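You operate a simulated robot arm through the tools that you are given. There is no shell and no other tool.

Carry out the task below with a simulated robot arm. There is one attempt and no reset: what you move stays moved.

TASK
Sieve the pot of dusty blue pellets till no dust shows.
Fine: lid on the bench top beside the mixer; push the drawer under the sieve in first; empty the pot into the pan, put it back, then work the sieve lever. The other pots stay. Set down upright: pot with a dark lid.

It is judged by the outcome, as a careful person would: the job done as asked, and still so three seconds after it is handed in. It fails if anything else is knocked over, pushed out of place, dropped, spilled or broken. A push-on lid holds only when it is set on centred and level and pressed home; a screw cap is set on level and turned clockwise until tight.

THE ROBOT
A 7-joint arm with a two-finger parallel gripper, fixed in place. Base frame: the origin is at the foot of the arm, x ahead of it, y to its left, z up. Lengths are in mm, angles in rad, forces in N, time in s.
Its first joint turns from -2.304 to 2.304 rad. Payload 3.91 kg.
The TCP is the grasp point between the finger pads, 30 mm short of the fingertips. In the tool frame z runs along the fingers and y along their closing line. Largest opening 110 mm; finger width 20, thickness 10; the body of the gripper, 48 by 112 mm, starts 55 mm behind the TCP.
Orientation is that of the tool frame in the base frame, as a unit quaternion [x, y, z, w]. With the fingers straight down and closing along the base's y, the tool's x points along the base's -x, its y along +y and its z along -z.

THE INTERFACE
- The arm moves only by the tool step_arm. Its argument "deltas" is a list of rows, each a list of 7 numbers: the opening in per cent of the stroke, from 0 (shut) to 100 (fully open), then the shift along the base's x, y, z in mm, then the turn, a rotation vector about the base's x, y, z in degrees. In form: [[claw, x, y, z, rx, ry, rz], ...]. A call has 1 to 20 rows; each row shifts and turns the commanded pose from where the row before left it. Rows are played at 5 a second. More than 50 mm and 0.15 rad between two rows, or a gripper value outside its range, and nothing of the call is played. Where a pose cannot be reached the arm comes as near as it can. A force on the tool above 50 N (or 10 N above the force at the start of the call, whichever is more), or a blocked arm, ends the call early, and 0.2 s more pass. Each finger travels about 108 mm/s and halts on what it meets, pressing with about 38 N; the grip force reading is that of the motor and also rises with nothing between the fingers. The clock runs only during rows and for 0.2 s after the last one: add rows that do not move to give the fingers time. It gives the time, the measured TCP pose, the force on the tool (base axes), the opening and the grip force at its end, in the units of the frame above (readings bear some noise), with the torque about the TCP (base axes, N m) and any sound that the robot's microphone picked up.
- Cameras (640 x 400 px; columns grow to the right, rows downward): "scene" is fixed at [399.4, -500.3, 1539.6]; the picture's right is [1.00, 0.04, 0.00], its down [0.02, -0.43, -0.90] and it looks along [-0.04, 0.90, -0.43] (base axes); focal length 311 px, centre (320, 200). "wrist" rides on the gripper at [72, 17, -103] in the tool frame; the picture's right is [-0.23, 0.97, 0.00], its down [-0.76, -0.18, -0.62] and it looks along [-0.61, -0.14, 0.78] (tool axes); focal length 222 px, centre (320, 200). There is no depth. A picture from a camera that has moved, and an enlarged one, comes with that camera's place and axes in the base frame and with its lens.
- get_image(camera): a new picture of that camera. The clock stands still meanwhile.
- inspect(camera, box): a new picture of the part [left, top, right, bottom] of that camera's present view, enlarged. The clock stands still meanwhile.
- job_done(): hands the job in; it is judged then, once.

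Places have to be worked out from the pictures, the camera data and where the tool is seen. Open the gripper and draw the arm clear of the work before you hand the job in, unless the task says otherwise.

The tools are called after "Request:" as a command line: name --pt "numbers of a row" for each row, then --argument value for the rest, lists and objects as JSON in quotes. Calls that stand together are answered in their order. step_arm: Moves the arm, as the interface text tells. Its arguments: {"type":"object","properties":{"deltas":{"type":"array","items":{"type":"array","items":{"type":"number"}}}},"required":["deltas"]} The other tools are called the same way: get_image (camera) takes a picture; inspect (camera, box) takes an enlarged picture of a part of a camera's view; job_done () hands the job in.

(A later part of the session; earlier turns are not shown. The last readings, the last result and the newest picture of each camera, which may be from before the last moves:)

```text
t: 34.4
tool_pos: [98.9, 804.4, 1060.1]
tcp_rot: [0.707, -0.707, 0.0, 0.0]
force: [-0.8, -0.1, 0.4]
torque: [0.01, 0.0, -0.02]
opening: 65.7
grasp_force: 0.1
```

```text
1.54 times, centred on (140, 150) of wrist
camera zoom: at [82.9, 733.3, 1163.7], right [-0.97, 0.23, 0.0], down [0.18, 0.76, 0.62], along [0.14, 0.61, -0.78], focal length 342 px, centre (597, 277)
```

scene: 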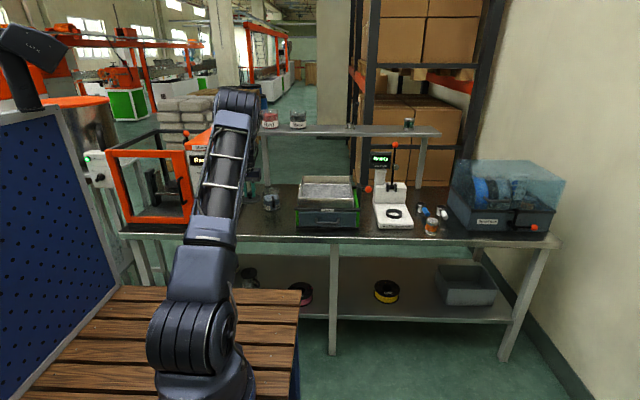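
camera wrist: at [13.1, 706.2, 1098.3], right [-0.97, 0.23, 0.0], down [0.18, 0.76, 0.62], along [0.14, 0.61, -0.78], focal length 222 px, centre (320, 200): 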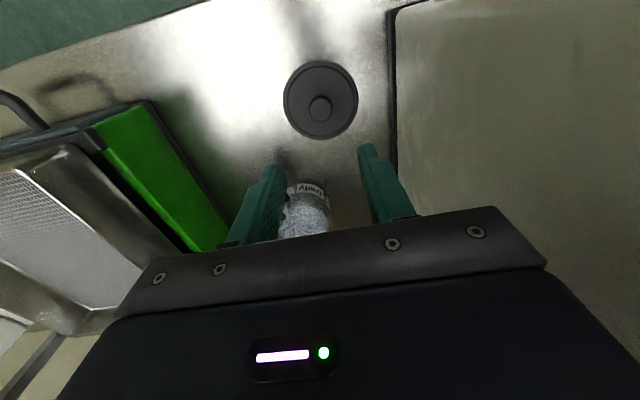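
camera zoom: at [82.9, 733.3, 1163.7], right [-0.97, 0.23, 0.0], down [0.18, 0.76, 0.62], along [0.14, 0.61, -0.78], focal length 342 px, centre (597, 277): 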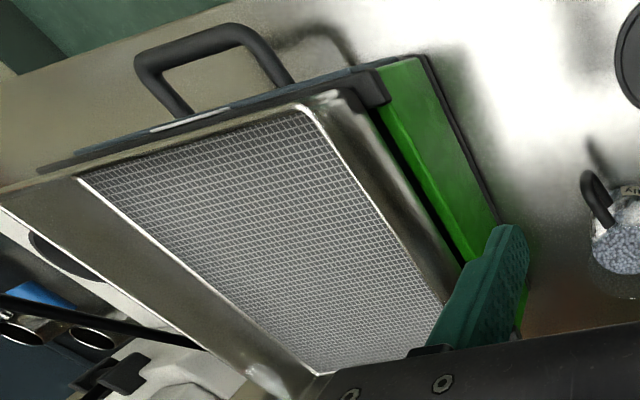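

Pot axis is about (93, 929), radius 43, from bench z≈800 to rim z≈900, with fill about 65 mm deep. The pan covers x 250–492, y 740–1010, rim z≈957. I plan to grip the pot with the tool pitched about 50° down, then tip it towards +x over the pan. First I'll dry-run the pour motion with empty fingers above the pan.

Request:
step_arm --pt "100 30 0 30 8 0 0" --pt "100 45 0 15 8 0 0" --pt "100 45 0 15 8 0 0" --pt "100 45 0 0 8 0 0" --pt "100 45 5 0 8 0 0" --pt "100 41 6 0 0 0 0" --pt "100 0 0 0 0 0 0"

Request:
get_image --camera "scene"

Request:
get_image --camera "wrist"

```text
t: 36.0
tool_pos: [352.2, 816.3, 1120.0]
tcp_rot: [0.665, -0.664, -0.243, -0.241]
force: [0.1, 0.7, -0.7]
torque: [0.02, -0.02, -0.02]
opening: 110.1
grasp_force: 0.0
```

```text
taken
```

scene: 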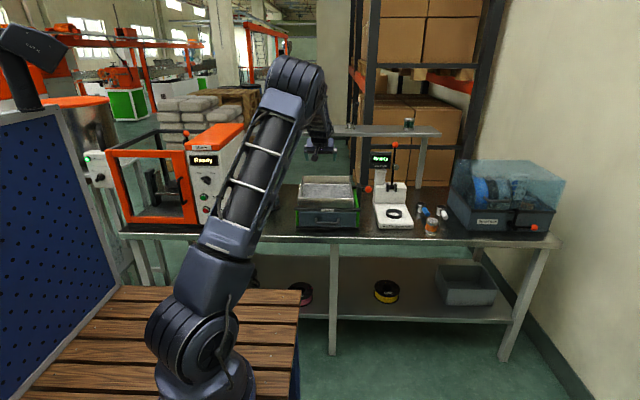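

```text
taken
camera wrist: at [335.2, 695.5, 1153.1], right [-0.97, 0.17, 0.15], down [0.18, 0.18, 0.97], along [0.14, 0.97, -0.21], focal length 222 px, centre (320, 200)
```

wrist: 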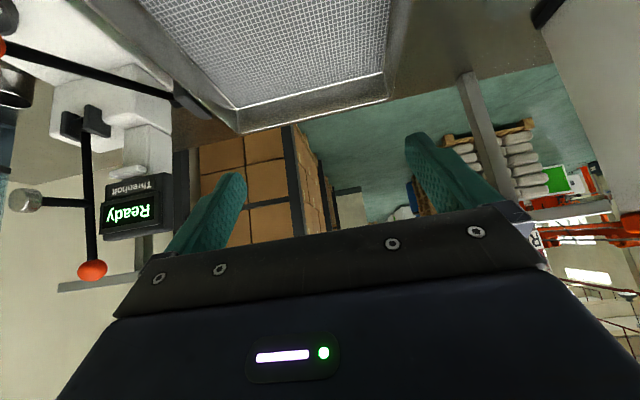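

Now I'll roll about the base y axis in 8° steps to see how far the wrist goes.

Request:
step_arm --pt "100 0 0 0 0 8 0" --pt "100 0 0 0 0 8 0" --pt "100 0 0 0 0 8 0" --pt "100 0 0 0 0 8 0" --pt "100 0 0 0 0 8 0" --pt "100 0 0 0 0 8 0" --pt "100 0 0 0 0 8 0" --pt "100 0 0 0 0 8 0" --pt "100 0 0 0 0 8 0" --pt "100 0 0 0 0 8 0" --pt "100 0 0 0 0 0 0"

Request:
get_image --camera "scene"

```text
t: 38.4
tool_pos: [352.1, 815.3, 1119.1]
tcp_rot: [-0.354, 0.664, 0.613, -0.242]
force: [0.2, 0.3, 0.3]
torque: [0.04, 0.0, -0.01]
opening: 109.8
grasp_force: 0.1
```

```text
taken
```

scene: 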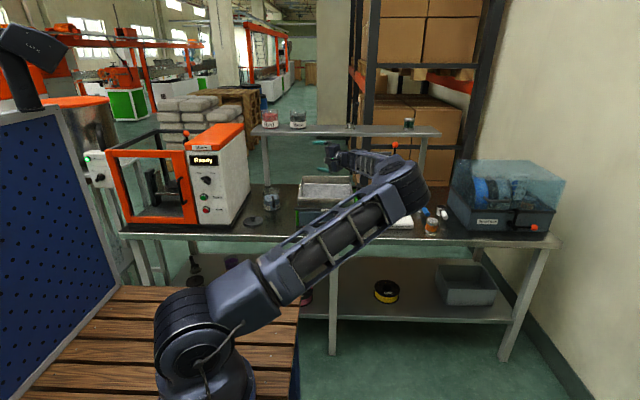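

The arm reached it, but the elbow swung low to the right. I'll check closely that nothing on the bench is near it.

Request:
inspect --camera "scene" --box '[240, 110, 480, 260]'

Request:
get_image --camera "wrist"

```text
2.67 times, centred on (360, 185) of scene
camera zoom: at [399.4, -500.3, 1539.6], right [1.0, 0.04, 0.0], down [0.02, -0.43, -0.9], along [-0.04, 0.9, -0.43], focal length 829 px, centre (213, 240)
```

zoom: 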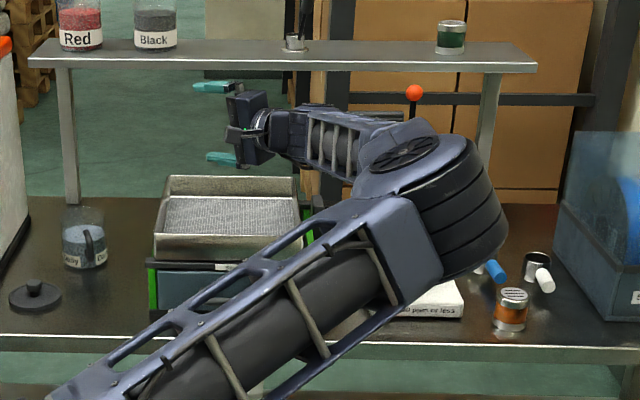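

```text
taken
camera wrist: at [380.7, 694.8, 1142.7], right [-0.02, 0.17, 0.98], down [0.98, 0.18, -0.01], along [-0.18, 0.97, -0.18], focal length 222 px, centre (320, 200)
```

wrist: 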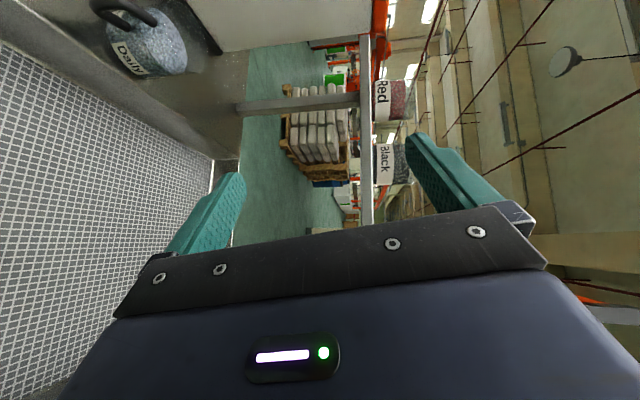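

No contact; the elbow is well above the bench front. Adding a yaw of -40° should bring the hand back in line with the arm, so I'll test that and then the final tilt to 120°.

Request:
step_arm --pt "100 0 3 0 0 0 -8" --pt "100 0 3 0 0 0 -8" --pt "100 0 3 0 0 0 -8" --pt "100 0 3 0 0 0 -8" --pt "100 0 3 0 0 0 -8" --pt "100 0 0 0 0 0 0"

Request:
inspect --camera "scene" --box '[240, 110, 480, 260]'

```text
t: 39.8
tool_pos: [352.0, 831.1, 1120.7]
tcp_rot: [-0.105, 0.746, 0.657, -0.018]
force: [0.3, -0.3, -0.3]
torque: [0.0, 0.0, 0.03]
opening: 109.9
grasp_force: 0.1
```

```text
2.67 times, centred on (360, 185) of scene
camera zoom: at [399.4, -500.3, 1539.6], right [1.0, 0.04, 0.0], down [0.02, -0.43, -0.9], along [-0.04, 0.9, -0.43], focal length 829 px, centre (213, 240)
```

zoom: 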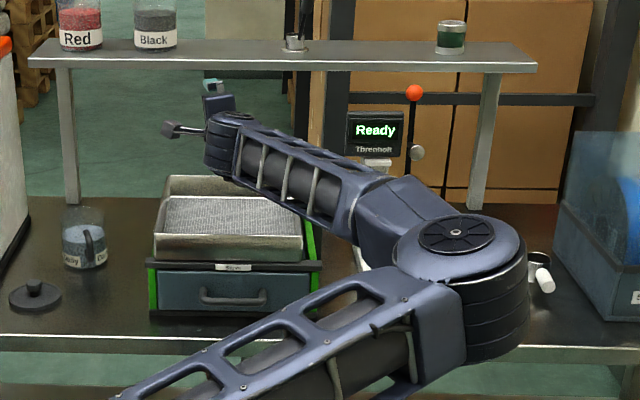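

Clear so far. Continuing the tilt to 120°.

Request:
step_arm --pt "100 0 0 0 5.14 6.13 0" --pt "100 0 0 0 5.14 6.13 0" --pt "100 0 0 0 5.14 6.13 0" --pt "100 0 0 0 5.14 6.13 0" --pt "100 0 0 0 5.14 6.13 0" --pt "100 0 0 0 0 0 0"

Request:
inspect --camera "scene" --box '[240, 110, 480, 260]'

Request:
get_image --camera "wrist"

```text
t: 41.2
tool_pos: [351.2, 830.0, 1120.0]
tcp_rot: [0.07, 0.551, 0.81, -0.19]
force: [-0.6, -0.4, 1.0]
torque: [-0.01, 0.0, -0.02]
opening: 110.2
grasp_force: 0.1
```

```text
2.67 times, centred on (360, 185) of scene
camera zoom: at [399.4, -500.3, 1539.6], right [1.0, 0.04, 0.0], down [0.02, -0.43, -0.9], along [-0.04, 0.9, -0.43], focal length 829 px, centre (213, 240)
```

zoom: 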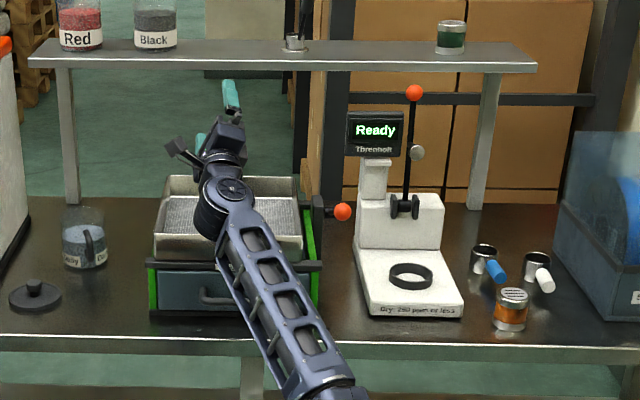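

```text
taken
camera wrist: at [301.4, 714.3, 1118.7], right [0.58, -0.26, 0.77], down [0.69, -0.34, -0.64], along [0.43, 0.9, -0.02], focal length 222 px, centre (320, 200)
```

wrist: 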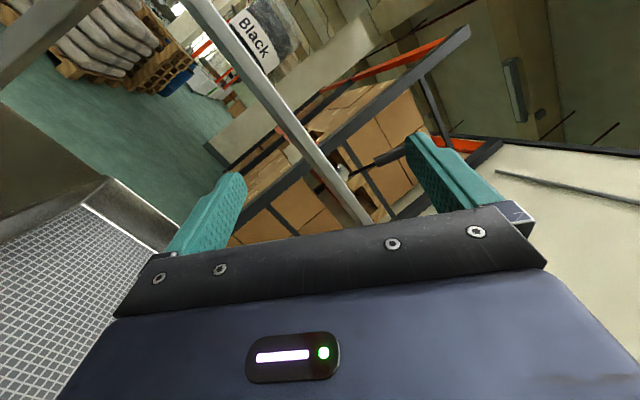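

The wrist reaches the full 120° tilt. Now I'll unwind along a smoother path, rolling back about the same yawed axis, to check that path as the one for the real pour.

Request:
step_arm --pt "100 0 0 0 -5.14 -6.13 0" --pt "100 0 0 0 -5.14 -6.13 0" --pt "100 0 0 0 -5.14 -6.13 0" --pt "100 0 0 0 -5.14 -6.13 0" --pt "100 0 0 0 -5.14 -6.13 0" --pt "100 0 0 0 -5.14 -6.13 0" --pt "100 0 0 0 -5.14 -6.13 0" --pt "100 0 0 0 -5.14 -6.13 0" --pt "100 0 0 0 0 0 0"

Request:
inspect --camera "scene" --box '[200, 90, 480, 265]'

```text
t: 43.2
tool_pos: [352.0, 829.5, 1120.8]
tcp_rot: [-0.205, 0.82, 0.528, 0.088]
force: [-0.1, -0.1, -0.4]
torque: [0.01, 0.05, 0.07]
opening: 109.8
grasp_force: 0.0
```

```text
2.29 times, centred on (340, 178) of scene
camera zoom: at [399.4, -500.3, 1539.6], right [1.0, 0.04, 0.0], down [0.02, -0.43, -0.9], along [-0.04, 0.9, -0.43], focal length 711 px, centre (274, 251)
```

zoom: 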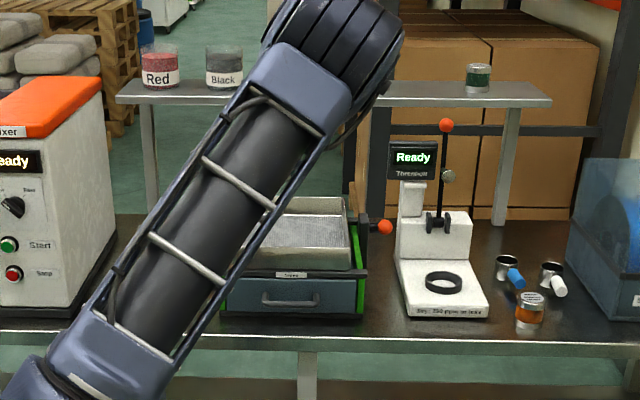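

Elbow stays up here, which is a cleaner configuration. Continuing back to upright.

Request:
step_arm --pt "100 0 0 0 -5.14 -6.13 0" --pt "100 0 0 0 -5.14 -6.13 0" --pt "100 0 0 0 -5.14 -6.13 0" --pt "100 0 0 0 -5.14 -6.13 0" --pt "100 0 0 0 -5.14 -6.13 0" --pt "100 0 0 0 -5.14 -6.13 0" --pt "100 0 0 0 -5.14 -6.13 0" --pt "100 0 0 0 0 0 0"

Request:
inspect --camera "scene" --box '[200, 90, 480, 265]'

```text
t: 45.0
tool_pos: [351.7, 830.3, 1120.3]
tcp_rot: [-0.397, 0.851, 0.144, 0.31]
force: [0.5, 0.2, -0.3]
torque: [0.02, 0.04, 0.0]
opening: 110.0
grasp_force: 0.0
```

```text
2.29 times, centred on (340, 178) of scene
camera zoom: at [399.4, -500.3, 1539.6], right [1.0, 0.04, 0.0], down [0.02, -0.43, -0.9], along [-0.04, 0.9, -0.43], focal length 711 px, centre (274, 251)
```

zoom: 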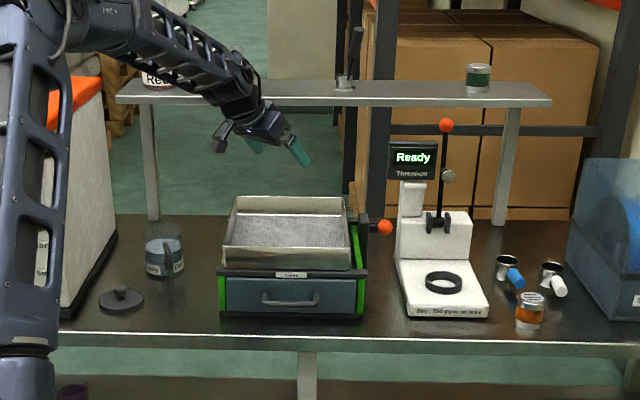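

Upright again, with the elbow on the left. Now I'll yaw back to heading +y and go to the standoff in front of and above the pot.

Request:
step_arm --pt "100 -30 0 0 0 0 8" --pt "100 -45 0 0 0 0 8" --pt "100 -45 0 0 0 0 8" --pt "100 -45 0 0 0 0 8" --pt "100 -45 0 0 0 0 8" --pt "100 -45 5 0 0 0 0" --pt "100 -3 10 -40 0 0 0" --pt "100 0 0 -40 0 0 0" --pt "100 0 0 -40 0 0 0" --pt "100 0 0 0 0 0 0"

Request:
inspect --camera "scene" --box '[160, 90, 400, 240]'

Request:
get_image --camera "wrist"

```text
t: 47.2
tool_pos: [92.8, 845.4, 999.4]
tcp_rot: [0.665, -0.664, -0.242, -0.241]
force: [0.2, 0.0, 0.1]
torque: [0.01, -0.01, -0.02]
opening: 109.9
grasp_force: 0.1
```

```text
2.67 times, centred on (280, 165) of scene
camera zoom: at [399.4, -500.3, 1539.6], right [1.0, 0.04, 0.0], down [0.02, -0.43, -0.9], along [-0.04, 0.9, -0.43], focal length 829 px, centre (427, 293)
```

zoom: 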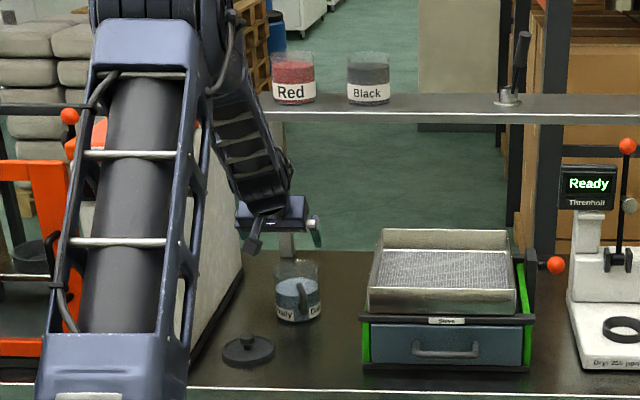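

```text
taken
camera wrist: at [76.3, 724.7, 1032.2], right [-0.97, 0.17, 0.15], down [0.18, 0.18, 0.97], along [0.14, 0.97, -0.21], focal length 222 px, centre (320, 200)
```

wrist: 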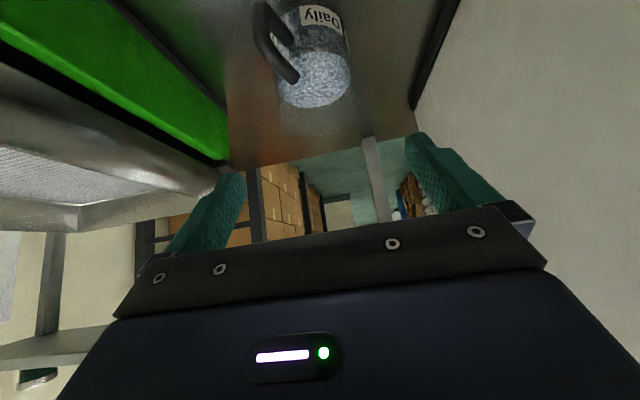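

Zooming on the pot from this view to verify its centreline before moving in.

Request:
inspect --camera "wrist" --box '[230, 0, 430, 150]'

```text
2.67 times, centred on (330, 75) of wrist
camera zoom: at [76.3, 724.7, 1032.2], right [-0.97, 0.17, 0.15], down [0.18, 0.18, 0.97], along [0.14, 0.97, -0.21], focal length 592 px, centre (293, 533)
```

zoom: 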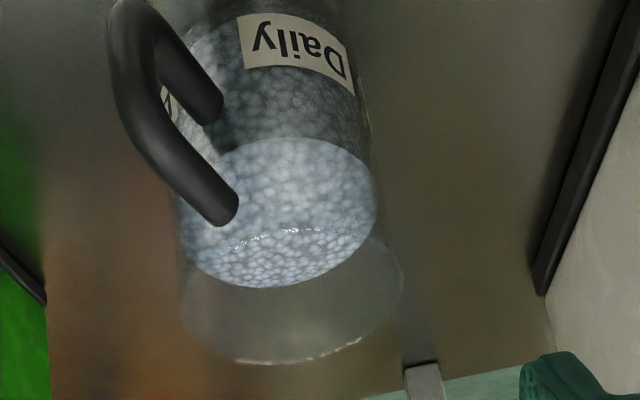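

Pot axis confirmed at about (93, 930). I'll drop to the approach line and advance along the tool axis with open fingers straddling the pot.

Request:
step_arm --pt "100 0 0 -37 0 0 0" --pt "100 0 9.7 -11.6 0 0 0" --pt "100 0 9.7 -11.6 0 0 0" --pt "100 0 9.7 -11.6 0 0 0" --pt "100 0 9.7 -11.6 0 0 0" --pt "100 0 9.7 -11.6 0 0 0" --pt "100 0 9.7 -11.6 0 0 0" --pt "100 0 0 0 0 0 0"

Request:
get_image --camera "wrist"

Request:
inspect --camera "scene" --box '[210, 140, 330, 230]'

```text
t: 49.0
tool_pos: [93.5, 904.3, 893.5]
tcp_rot: [0.665, -0.664, -0.241, -0.242]
force: [0.1, 0.2, -0.2]
torque: [0.0, -0.01, 0.01]
opening: 110.2
grasp_force: 0.0
```

```text
taken
camera wrist: at [76.8, 782.8, 926.3], right [-0.97, 0.17, 0.15], down [0.18, 0.18, 0.97], along [0.14, 0.97, -0.21], focal length 222 px, centre (320, 200)
```

wrist: 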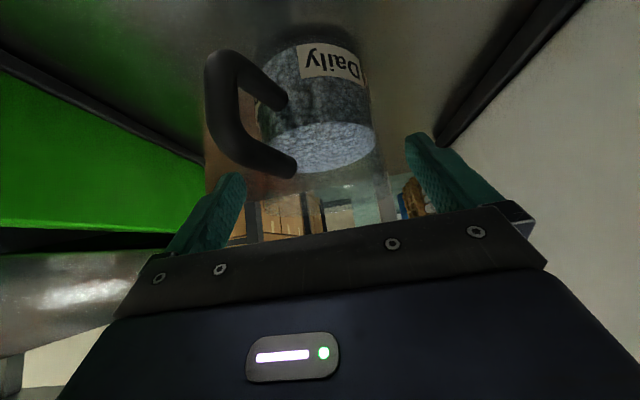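

```text
4.44 times, centred on (270, 185) of scene
camera zoom: at [399.4, -500.3, 1539.6], right [1.0, 0.04, 0.0], down [0.02, -0.43, -0.9], along [-0.04, 0.9, -0.43], focal length 1382 px, centre (542, 267)
```

zoom: 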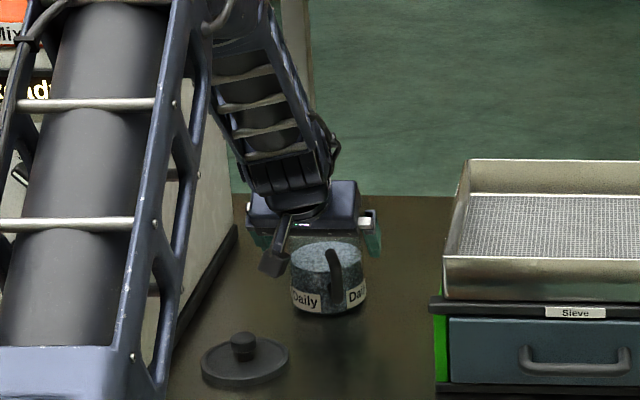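

Pot is centred between the fingers. Last 30 mm along the axis in small steps, watching the force.

Request:
step_arm --pt "100 0 6.4 -7.7 0 0 0" --pt "100 0 6.4 -7.7 0 0 0" --pt "100 0 6.4 -7.7 0 0 0" --pt "100 0 0 0 0 0 0"

Request:
get_image --camera "wrist"

Request:
inspect --camera "scene" --box '[240, 160, 310, 220]'

```text
t: 50.0
tool_pos: [94.2, 924.6, 869.9]
tcp_rot: [0.665, -0.664, -0.242, -0.242]
force: [-0.1, -0.6, 0.5]
torque: [0.06, 0.0, -0.01]
opening: 109.9
grasp_force: 0.0
```

```text
taken
camera wrist: at [76.8, 802.2, 903.4], right [-0.97, 0.17, 0.15], down [0.18, 0.18, 0.97], along [0.14, 0.97, -0.21], focal length 222 px, centre (320, 200)
```

wrist: 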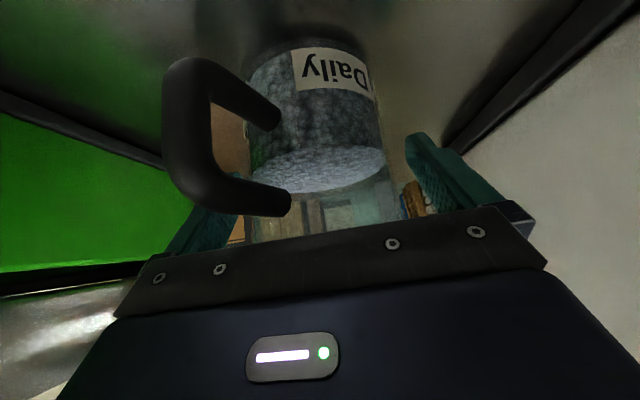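

```text
6.67 times, centred on (275, 190) of scene
camera zoom: at [399.4, -500.3, 1539.6], right [1.0, 0.04, 0.0], down [0.02, -0.43, -0.9], along [-0.04, 0.9, -0.43], focal length 2072 px, centre (620, 267)
```

zoom: 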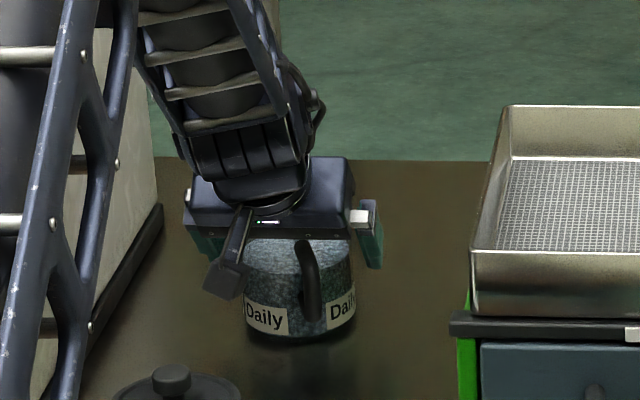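

No contact with palm or handle. Closing the fingers on the pot.

Request:
step_arm --pt "80 0 0 0 0 0 0" --pt "65 0 0 0 0 0 0" --pt "65 0 0 0 0 0 0" --pt "65 0 0 0 0 0 0"

Request:
get_image --camera "wrist"

```text
t: 51.0
tool_pos: [92.7, 923.6, 870.8]
tcp_rot: [0.664, -0.664, -0.242, -0.242]
force: [0.5, 1.2, 0.6]
torque: [0.05, 0.09, -0.06]
opening: 86.6
grasp_force: 38.1
```

```text
taken
camera wrist: at [76.9, 802.1, 903.3], right [-0.97, 0.17, 0.15], down [0.18, 0.18, 0.97], along [0.14, 0.97, -0.21], focal length 222 px, centre (320, 200)
```

wrist: 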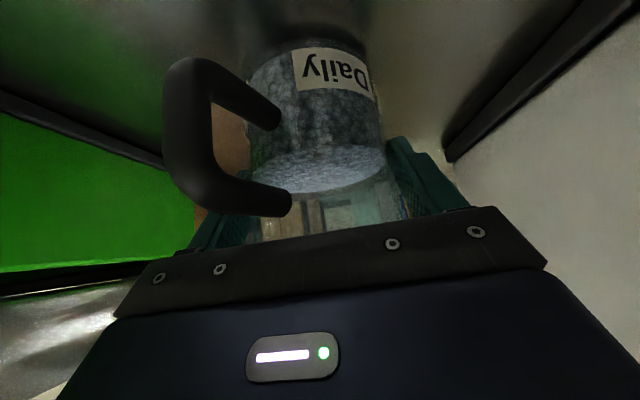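

Gripped at 86.6 mm with full force. Lifting slowly by 30 mm to check the hold.

Request:
step_arm --pt "65 0 0 5 0 0 0" --pt "65 0 0 10 0 0 0" --pt "65 0 0 15 0 0 0" --pt "65 0 0 0 0 0 0"

Request:
inspect --camera "scene" --box '[240, 160, 310, 220]'

Request:
get_image --camera "wrist"

```text
t: 52.0
tool_pos: [92.9, 923.0, 901.4]
tcp_rot: [-0.664, 0.665, 0.242, 0.242]
force: [0.8, -0.6, -2.7]
torque: [0.03, 0.0, -0.02]
opening: 86.7
grasp_force: 37.8
```

```text
6.67 times, centred on (275, 190) of scene
camera zoom: at [399.4, -500.3, 1539.6], right [1.0, 0.04, 0.0], down [0.02, -0.43, -0.9], along [-0.04, 0.9, -0.43], focal length 2072 px, centre (620, 267)
```

zoom: 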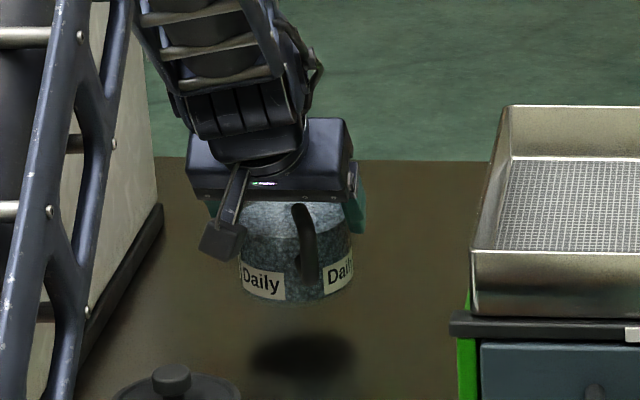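

```text
taken
camera wrist: at [76.7, 802.3, 933.4], right [-0.97, 0.17, 0.15], down [0.18, 0.18, 0.97], along [0.14, 0.97, -0.21], focal length 222 px, centre (320, 200)
```

wrist: 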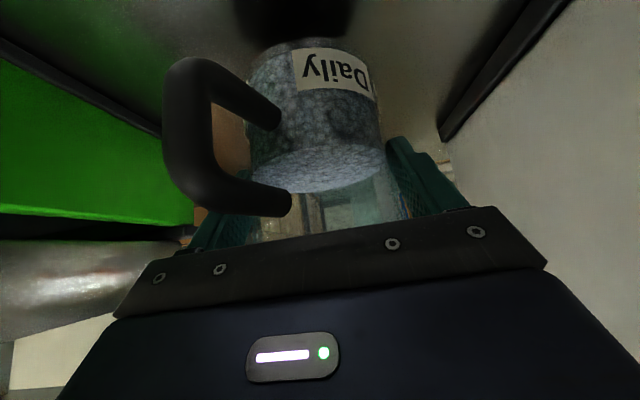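

Pot held firmly, weight about 3 N. I'll raise it well above the pan rim, then carry it over the pan while yawing to -40°.

Request:
step_arm --pt "65 0 0 20 0 0 0" --pt "65 0 0 30 0 0 0" --pt "65 0 0 30 0 0 0" --pt "65 0 0 30 0 0 0" --pt "65 0 0 30 0 0 0" --pt "65 0 0 30 0 0 0" --pt "65 0 0 30 0 0 0" --pt "65 0 0 10 0 0 0" --pt "65 15 -4 0 0 0 -2" --pt "65 26 -8 0 0 0 -4" --pt "65 26 -8 0 0 0 -4" --pt "65 26 -8 0 0 0 -4" --pt "65 26 -8 0 0 0 -4" --pt "65 26 -8 0 0 0 -4" --pt "65 26 -8 0 0 0 -4" --pt "65 26 -8 0 0 0 -4" --pt "65 26 -8 0 0 0 -4" --pt "65 20 -4 0 0 0 -4" --pt "65 9 0 0 0 0 -2" --pt "65 0 0 0 0 0 0"

Request:
get_image --camera "scene"

Request:
get_image --camera "wrist"

```text
t: 56.2
tool_pos: [345.1, 850.8, 1111.0]
tcp_rot: [-0.397, 0.852, 0.144, 0.31]
force: [-0.3, 0.0, -3.0]
torque: [0.01, 0.0, -0.02]
opening: 86.7
grasp_force: 38.0
```

```text
taken
```

scene: 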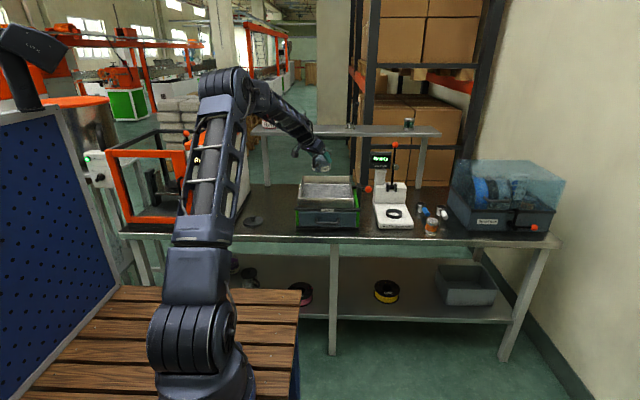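

```text
taken
camera wrist: at [254.4, 769.2, 1143.4], right [-0.63, 0.76, 0.15], down [0.25, 0.03, 0.97], along [0.73, 0.65, -0.21], focal length 222 px, centre (320, 200)
```

wrist: 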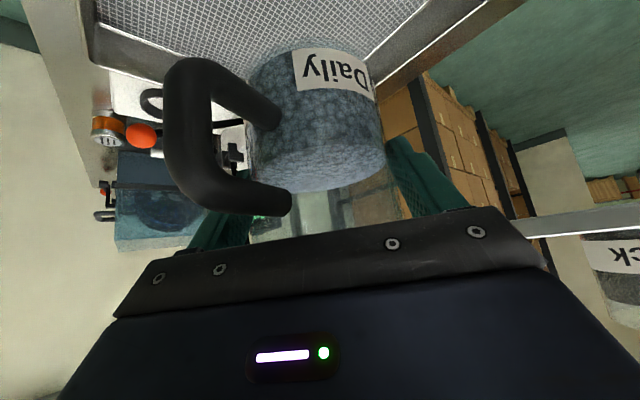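

The pot is over the pan centre at about (349, 856). I'll begin tilting gently to 40° while lowering towards the pan.

Request:
step_arm --pt "65 0 0 -8 3.21 3.83 0" --pt "65 0 0 -8 3.21 3.83 0" --pt "65 0 0 -8 3.21 3.83 0" --pt "65 0 0 -8 3.21 3.83 0" --pt "65 0 0 -8 3.21 3.83 0" --pt "65 0 0 -8 3.21 3.83 0" --pt "65 0 0 -8 3.21 3.83 0" --pt "65 0 0 -8 3.21 3.83 0" --pt "65 0 0 0 0 0 0"

Request:
inspect --camera "scene" --box '[240, 110, 400, 230]'

Request:
get_image --camera "wrist"

```text
t: 58.2
tool_pos: [344.6, 851.0, 1046.0]
tcp_rot: [-0.267, 0.85, 0.427, 0.155]
force: [-0.4, 0.7, -4.8]
torque: [-0.07, -0.08, 0.02]
opening: 86.9
grasp_force: 37.8
```

```text
3.33 times, centred on (320, 170) of scene
camera zoom: at [399.4, -500.3, 1539.6], right [1.0, 0.04, 0.0], down [0.02, -0.43, -0.9], along [-0.04, 0.9, -0.43], focal length 1036 px, centre (320, 300)
```

zoom: 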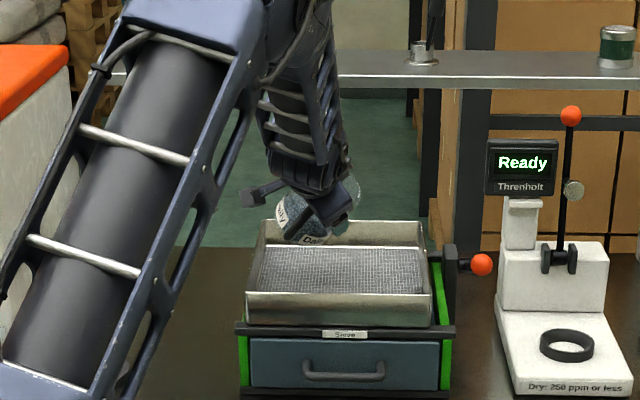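

```text
taken
camera wrist: at [273.5, 753.8, 1082.6], right [-0.39, 0.55, 0.74], down [0.7, -0.35, 0.63], along [0.6, 0.76, -0.25], focal length 222 px, centre (320, 200)
```

wrist: 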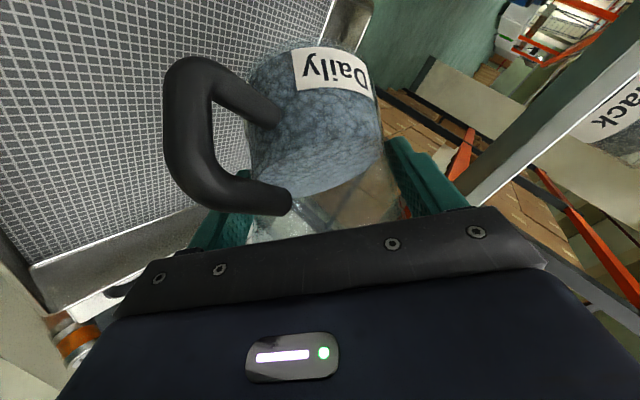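

The contents tilt but stay in, and the lip is over the mesh. Continuing slowly to about 64°.

Request:
step_arm --pt "65 0 0 0 2.57 3.06 0" --pt "65 0 0 0 2.57 3.06 0" --pt "65 0 0 0 2.57 3.06 0" --pt "65 0 0 0 2.57 3.06 0" --pt "65 0 0 0 2.57 3.06 0" --pt "65 0 0 0 2.57 3.06 0" --pt "65 0 0 0 0 0 0"

Request:
inspect --camera "scene" --box '[240, 110, 400, 230]'

Request:
get_image --camera "wrist"

```text
t: 59.8
tool_pos: [344.4, 851.3, 1046.7]
tcp_rot: [-0.173, 0.799, 0.574, 0.053]
force: [0.5, -1.0, -2.6]
torque: [-0.06, -0.08, -0.02]
opening: 86.7
grasp_force: 38.1
```

```text
3.33 times, centred on (320, 170) of scene
camera zoom: at [399.4, -500.3, 1539.6], right [1.0, 0.04, 0.0], down [0.02, -0.43, -0.9], along [-0.04, 0.9, -0.43], focal length 1036 px, centre (320, 300)
```

zoom: 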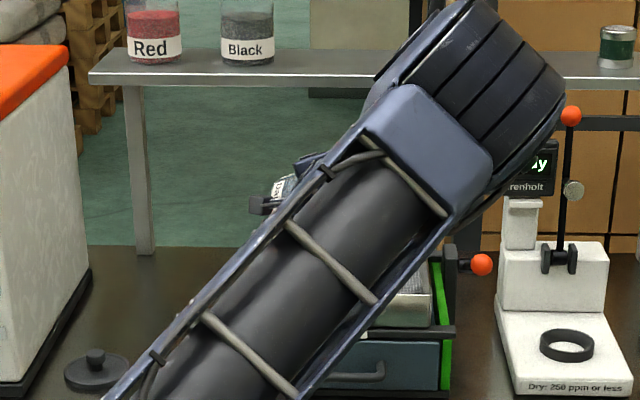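

```text
taken
camera wrist: at [283.9, 744.6, 1076.2], right [-0.12, 0.32, 0.94], down [0.84, -0.47, 0.26], along [0.53, 0.82, -0.22], focal length 222 px, centre (320, 200)
```

wrist: 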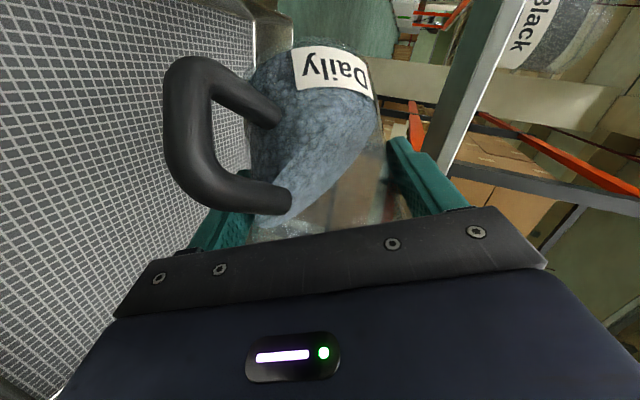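

The pellets are reaching the lip now. I continue slowly to let them run out over the pan centre.

Request:
step_arm --pt "65 0 0 0 1.93 2.3 0" --pt "65 0 0 0 1.93 2.3 0" --pt "65 0 0 0 1.93 2.3 0" --pt "65 0 0 0 1.93 2.3 0" --pt "65 0 0 0 0 0 0" --pt "65 0 0 0 1.93 2.3 0" --pt "65 0 0 0 1.93 2.3 0" --pt "65 0 0 0 0 0 0" --pt "65 0 0 0 0 0 0"

Request:
get_image --camera "scene"

Request:
get_image --camera "wrist"

```text
t: 61.8
tool_pos: [343.6, 850.7, 1046.5]
tcp_rot: [-0.096, 0.738, 0.667, -0.027]
force: [-0.6, -0.7, -2.5]
torque: [-0.03, -0.04, 0.02]
opening: 86.7
grasp_force: 37.8
```

```text
taken
```

scene: 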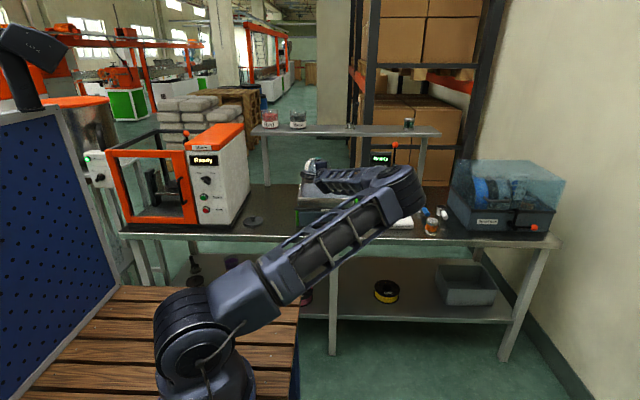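

```text
taken
camera wrist: at [289.8, 739.4, 1067.9], right [0.12, 0.13, 0.98], down [0.87, -0.49, -0.04], along [0.48, 0.86, -0.17], focal length 222 px, centre (320, 200)
```

wrist: 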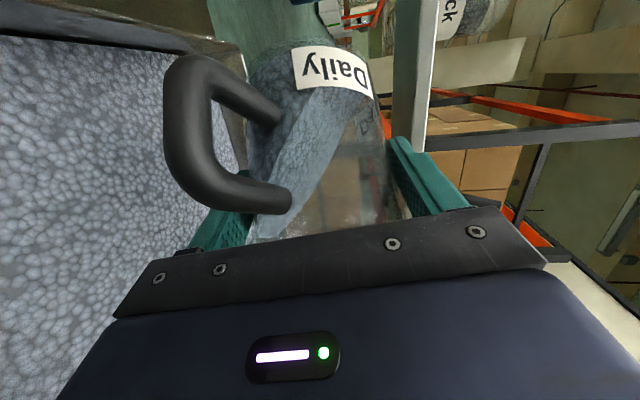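

The pellets are running into the pan, which is now covered with them. I keep tilting towards 120° while raising a little so the palm stays clear of the rim.

Request:
step_arm --pt "65 0 0 2 1.93 2.3 0" --pt "65 0 0 2 1.93 2.3 0" --pt "65 0 0 2 1.93 2.3 0" --pt "65 0 0 3 1.93 2.3 0" --pt "65 0 0 3 1.93 2.3 0" --pt "65 0 0 3 1.93 2.3 0" --pt "65 0 0 3 1.93 2.3 0" --pt "65 0 0 0 0 0 0" --pt "65 0 0 0 0 0 0"

Request:
inspect --camera "scene" --box '[240, 110, 440, 250]'

Request:
get_image --camera "wrist"

```text
t: 63.8
tool_pos: [343.7, 852.1, 1062.9]
tcp_rot: [-0.004, 0.644, 0.756, -0.117]
force: [0.0, -0.4, -0.2]
torque: [-0.03, -0.04, 0.01]
opening: 86.6
grasp_force: 38.3
```

```text
2.86 times, centred on (340, 180) of scene
camera zoom: at [399.4, -500.3, 1539.6], right [1.0, 0.04, 0.0], down [0.02, -0.43, -0.9], along [-0.04, 0.9, -0.43], focal length 888 px, centre (263, 257)
```

zoom: 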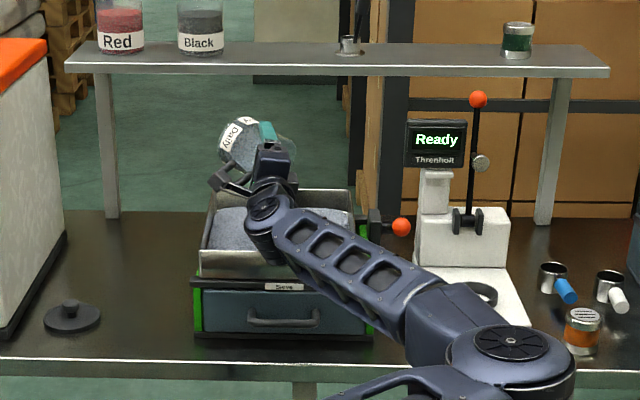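

```text
taken
camera wrist: at [294.3, 735.8, 1073.2], right [0.39, -0.1, 0.92], down [0.81, -0.44, -0.39], along [0.44, 0.89, -0.09], focal length 222 px, centre (320, 200)
```

wrist: 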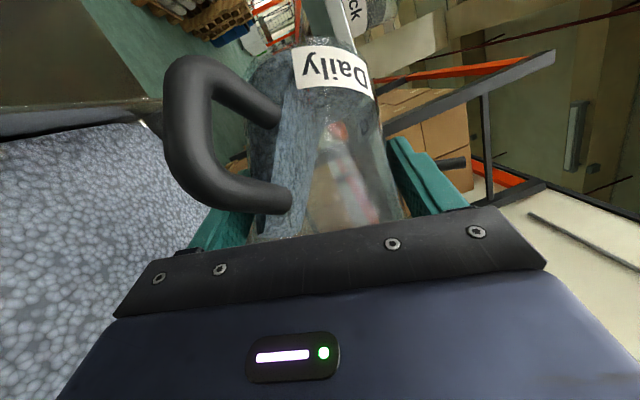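

Most of it is out, with some still clinging along the wall. Continuing to about 124°.

Request:
step_arm --pt "65 0 0 4 1.93 2.3 0" --pt "65 0 0 4 1.93 2.3 0" --pt "65 0 0 4 1.93 2.3 0" --pt "65 0 0 4 1.93 2.3 0" --pt "65 0 0 3 1.93 2.3 0" --pt "65 0 0 3 1.93 2.3 0" --pt "65 0 0 2 1.93 2.3 0" --pt "65 0 0 0 0 0 0" --pt "65 0 0 0 0 0 0" --pt "65 0 0 0 0 0 0"

Request:
inspect --camera "scene" --box '[240, 110, 440, 250]'

Request:
get_image --camera "wrist"

```text
t: 66.0
tool_pos: [345.7, 850.3, 1087.2]
tcp_rot: [0.087, 0.527, 0.82, -0.205]
force: [-0.3, 0.9, -1.2]
torque: [0.01, -0.02, -0.01]
opening: 86.5
grasp_force: 38.0
```

```text
2.86 times, centred on (340, 180) of scene
camera zoom: at [399.4, -500.3, 1539.6], right [1.0, 0.04, 0.0], down [0.02, -0.43, -0.9], along [-0.04, 0.9, -0.43], focal length 888 px, centre (263, 257)
```

zoom: 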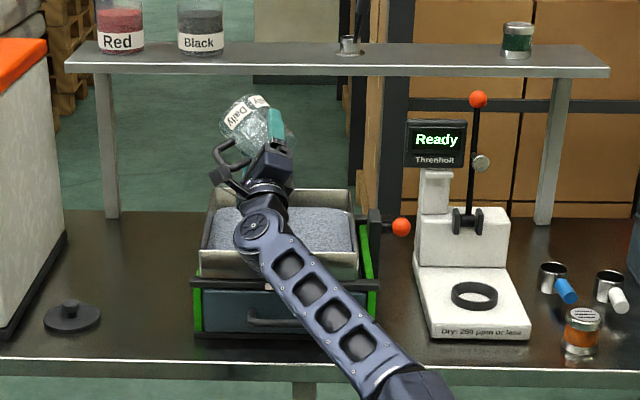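

```text
taken
camera wrist: at [295.1, 734.9, 1084.2], right [0.62, -0.29, 0.73], down [0.66, -0.31, -0.69], along [0.43, 0.9, 0.0], focal length 222 px, centre (320, 200)
```

wrist: 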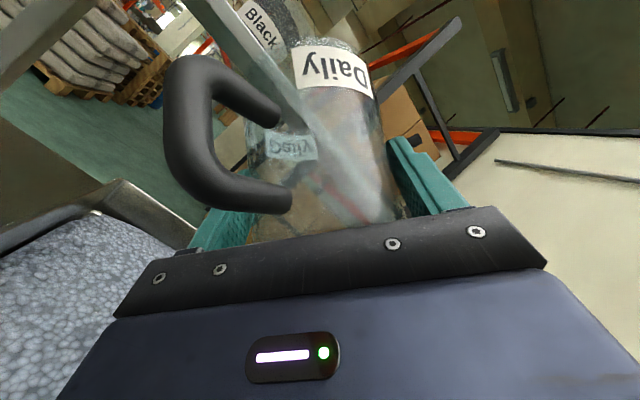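

The pot looks empty: I can see through it to the back label. I'll zoom in to verify.

Request:
inspect --camera "wrist" --box '[200, 20, 440, 250]'

Request:
inspect --camera "scene" --box '[290, 130, 360, 220]'

```text
1.74 times, centred on (320, 135) of wrist
camera zoom: at [295.1, 734.9, 1084.2], right [0.62, -0.29, 0.73], down [0.66, -0.31, -0.69], along [0.43, 0.9, 0.0], focal length 386 px, centre (320, 313)
```

zoom: 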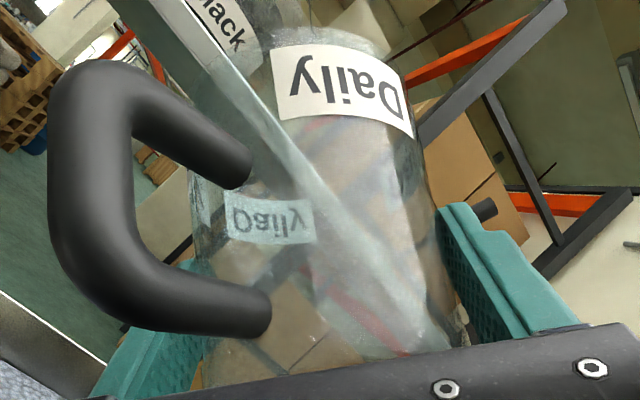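

```text
4.44 times, centred on (325, 175) of scene
camera zoom: at [399.4, -500.3, 1539.6], right [1.0, 0.04, 0.0], down [0.02, -0.43, -0.9], along [-0.04, 0.9, -0.43], focal length 1382 px, centre (298, 311)
```

zoom: 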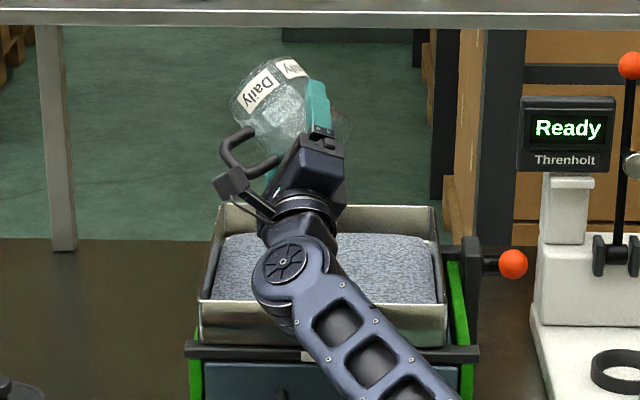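

The pot is empty and all the pellets lie in the pan. Rolling back to upright while rising to the earlier carry height.

Request:
step_arm --pt "65 0 0 2 -3.985 -4.75 0" --pt "65 0 0 2 -3.985 -4.75 0" --pt "65 0 0 2 -3.985 -4.75 0" --pt "65 0 0 2 -3.985 -4.75 0" --pt "65 0 0 2 -3.985 -4.75 0" --pt "65 0 0 2 -3.985 -4.75 0" --pt "65 0 0 2 -3.985 -4.75 0" --pt "65 0 0 2 -3.985 -4.75 0" --pt "65 0 0 2 -3.985 -4.75 0" --pt "65 0 0 2 -3.985 -4.75 0" --pt "65 0 0 2 -3.985 -4.75 0" --pt "65 0 0 2 -3.985 -4.75 0" --pt "65 0 0 0 -3.985 -4.75 0" --pt "65 0 0 0 -3.985 -4.75 0" --pt "65 0 0 0 -3.985 -4.75 0" --pt "65 0 0 0 -3.985 -4.75 0" --pt "65 0 0 0 -3.985 -4.75 0" --pt "65 0 0 0 -3.985 -4.75 0" --pt "65 0 0 0 -3.985 -4.75 0" --pt "65 0 0 0 -3.985 -4.75 0"

Request:
get_image --camera "scene"

Request:
get_image --camera "wrist"

```text
t: 70.2
tool_pos: [345.0, 850.9, 1113.1]
tcp_rot: [-0.398, 0.851, 0.145, 0.311]
force: [0.7, -0.2, -0.4]
torque: [-0.02, 0.04, 0.03]
opening: 86.2
grasp_force: 38.1
```

```text
taken
```

scene: 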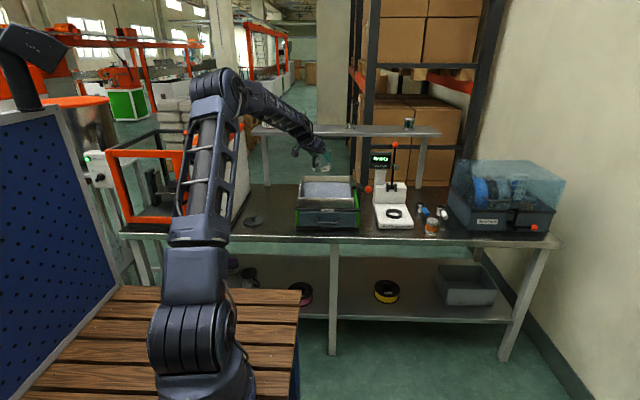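

```text
taken
camera wrist: at [254.6, 769.3, 1145.6], right [-0.64, 0.76, 0.15], down [0.25, 0.03, 0.97], along [0.73, 0.65, -0.21], focal length 222 px, centre (320, 200)
```

wrist: 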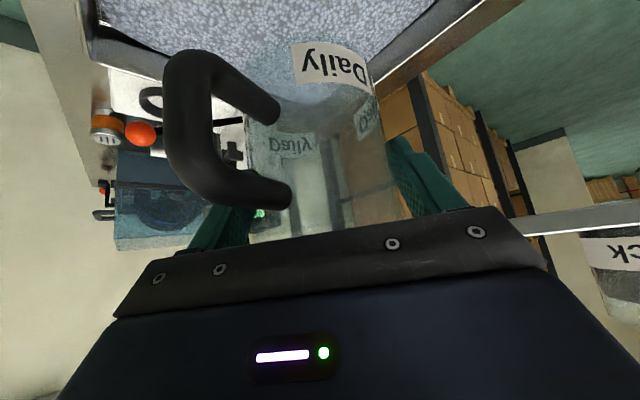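

No slip visible: the handle appears at the same pixels. I'll carry it back along the same path to above its original place.

Request:
step_arm --pt "65 -9 0 0 0 0 2" --pt "65 -20 4 0 0 0 4" --pt "65 -26 8 0 0 0 4" --pt "65 -26 8 0 0 0 4" --pt "65 -26 8 0 0 0 4" --pt "65 -26 8 0 0 0 4" --pt "65 -26 8 0 0 0 4" --pt "65 -26 8 0 0 0 4" --pt "65 -26 8 0 0 0 4" --pt "65 -26 8 0 0 0 4" --pt "65 -15 4 0 0 0 2" --pt "65 0 0 -20 0 0 0" --pt "65 0 0 -35 0 0 0" --pt "65 0 0 -35 0 0 0" --pt "65 0 0 -35 0 0 0" --pt "65 0 0 -35 0 0 0" --pt "65 0 0 -30 0 0 0" --pt "65 0 0 -20 0 0 0" --pt "65 0 0 0 0 0 0"

Request:
inspect --camera "scene" --box '[240, 160, 310, 220]'

Request:
get_image --camera "wrist"

```text
t: 74.2
tool_pos: [93.1, 923.1, 901.9]
tcp_rot: [0.665, -0.664, -0.242, -0.241]
force: [-0.3, 0.1, -1.6]
torque: [0.0, 0.01, -0.01]
opening: 86.1
grasp_force: 38.1
```

```text
6.67 times, centred on (275, 190) of scene
camera zoom: at [399.4, -500.3, 1539.6], right [1.0, 0.04, 0.0], down [0.02, -0.43, -0.9], along [-0.04, 0.9, -0.43], focal length 2072 px, centre (620, 267)
```

zoom: 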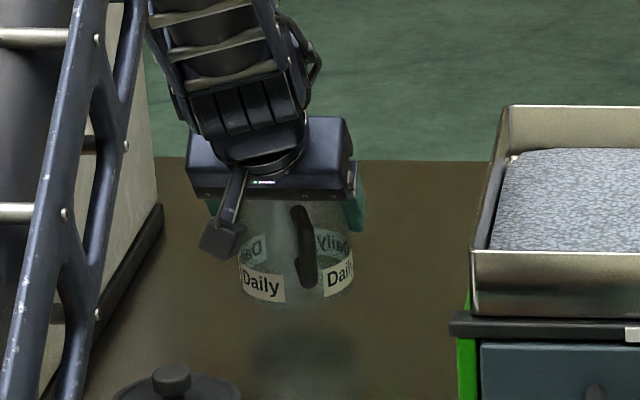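

```text
taken
camera wrist: at [76.7, 802.0, 934.5], right [-0.97, 0.17, 0.15], down [0.18, 0.18, 0.97], along [0.14, 0.97, -0.21], focal length 222 px, centre (320, 200)
```

wrist: 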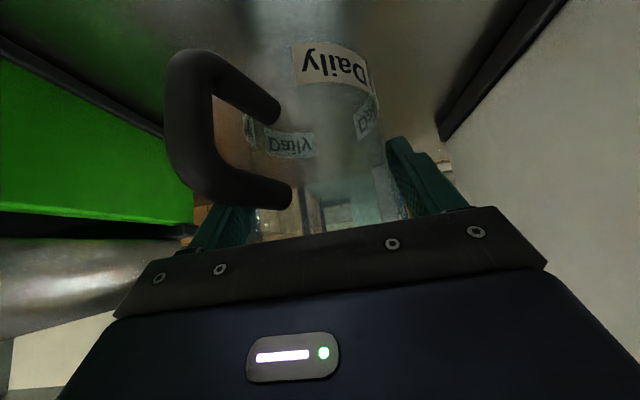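

Directly above the original place and upright. Lowering, with small steps near the bench.

Request:
step_arm --pt "65 0 0 -15 0 0 0" --pt "65 0 0 -10 0 0 0" --pt "65 0 0 -2 0 0 0" --pt "65 0 0 -1 0 0 0" --pt "65 0 0 -1 0 0 0" --pt "65 0 0 -1 0 0 0" --pt "65 0 0 0 0 0 0"

```text
t: 75.8
tool_pos: [93.4, 925.1, 874.5]
tcp_rot: [0.664, -0.663, -0.244, -0.242]
force: [-0.4, -1.4, 9.9]
torque: [0.06, 0.43, 0.06]
opening: 86.1
grasp_force: 38.1
```

Contact at z≈874.5, with the torque suggesting the left bottom edge touches first, so the pot may be slightly tilted. I'll look closely.

Request:
inspect --camera "scene" --box '[250, 170, 300, 210]'

Request:
inspect --camera "wrist" --box '[150, 10, 470, 250]'

```text
10.00 times, centred on (275, 190) of scene
camera zoom: at [399.4, -500.3, 1539.6], right [1.0, 0.04, 0.0], down [0.02, -0.43, -0.9], along [-0.04, 0.9, -0.43], focal length 3109 px, centre (770, 300)
```

zoom: 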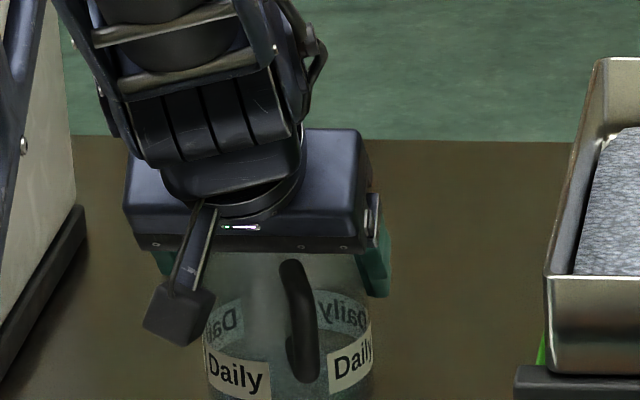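

```text
1.67 times, centred on (310, 130) of wrist
camera zoom: at [76.6, 802.2, 906.4], right [-0.97, 0.17, 0.15], down [0.18, 0.18, 0.97], along [0.14, 0.97, -0.21], focal length 370 px, centre (337, 317)
```

zoom: 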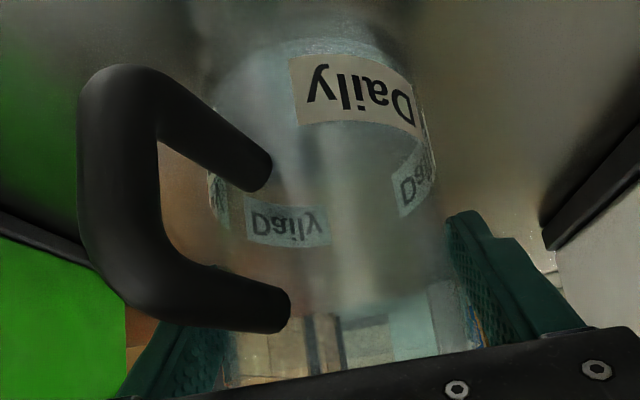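

The pot appears rolled about 2–3° in the grip, left edge low. I'll lift 3 mm, correct with a small +2.5° roll about y, and touch down again.

Request:
step_arm --pt "65 0 0 3 0 0 0" --pt "65 0 0 0 0 1.3 0" --pt "65 0 0 0 0 1.2 0" --pt "65 0 0 -1 0 0 0" --pt "65 0 0 -1 0 0 0" --pt "65 0 0 -1 0 0 0" --pt "65 0 0 0 0 0 0"

```text
t: 77.4
tool_pos: [92.4, 922.7, 874.1]
tcp_rot: [-0.659, 0.669, 0.258, 0.228]
force: [-0.4, 0.6, 17.9]
torque: [0.28, -0.67, 0.01]
opening: 86.1
grasp_force: 38.2
```

Now the right edge touches, so that overcorrected. I'll take back half of it.

Request:
step_arm --pt "65 0 0 3 0 0 0" --pt "65 0 0 0 0 -1.2 0" --pt "65 0 0 -1 0 0 0" --pt "65 0 0 -1 0 0 0" --pt "65 0 0 0 0 0 0"

```text
t: 78.6
tool_pos: [93.7, 924.3, 874.6]
tcp_rot: [-0.661, 0.667, 0.25, 0.235]
force: [2.8, -4.1, 10.6]
torque: [-0.09, -0.56, -0.19]
opening: 86.2
grasp_force: 37.9
```

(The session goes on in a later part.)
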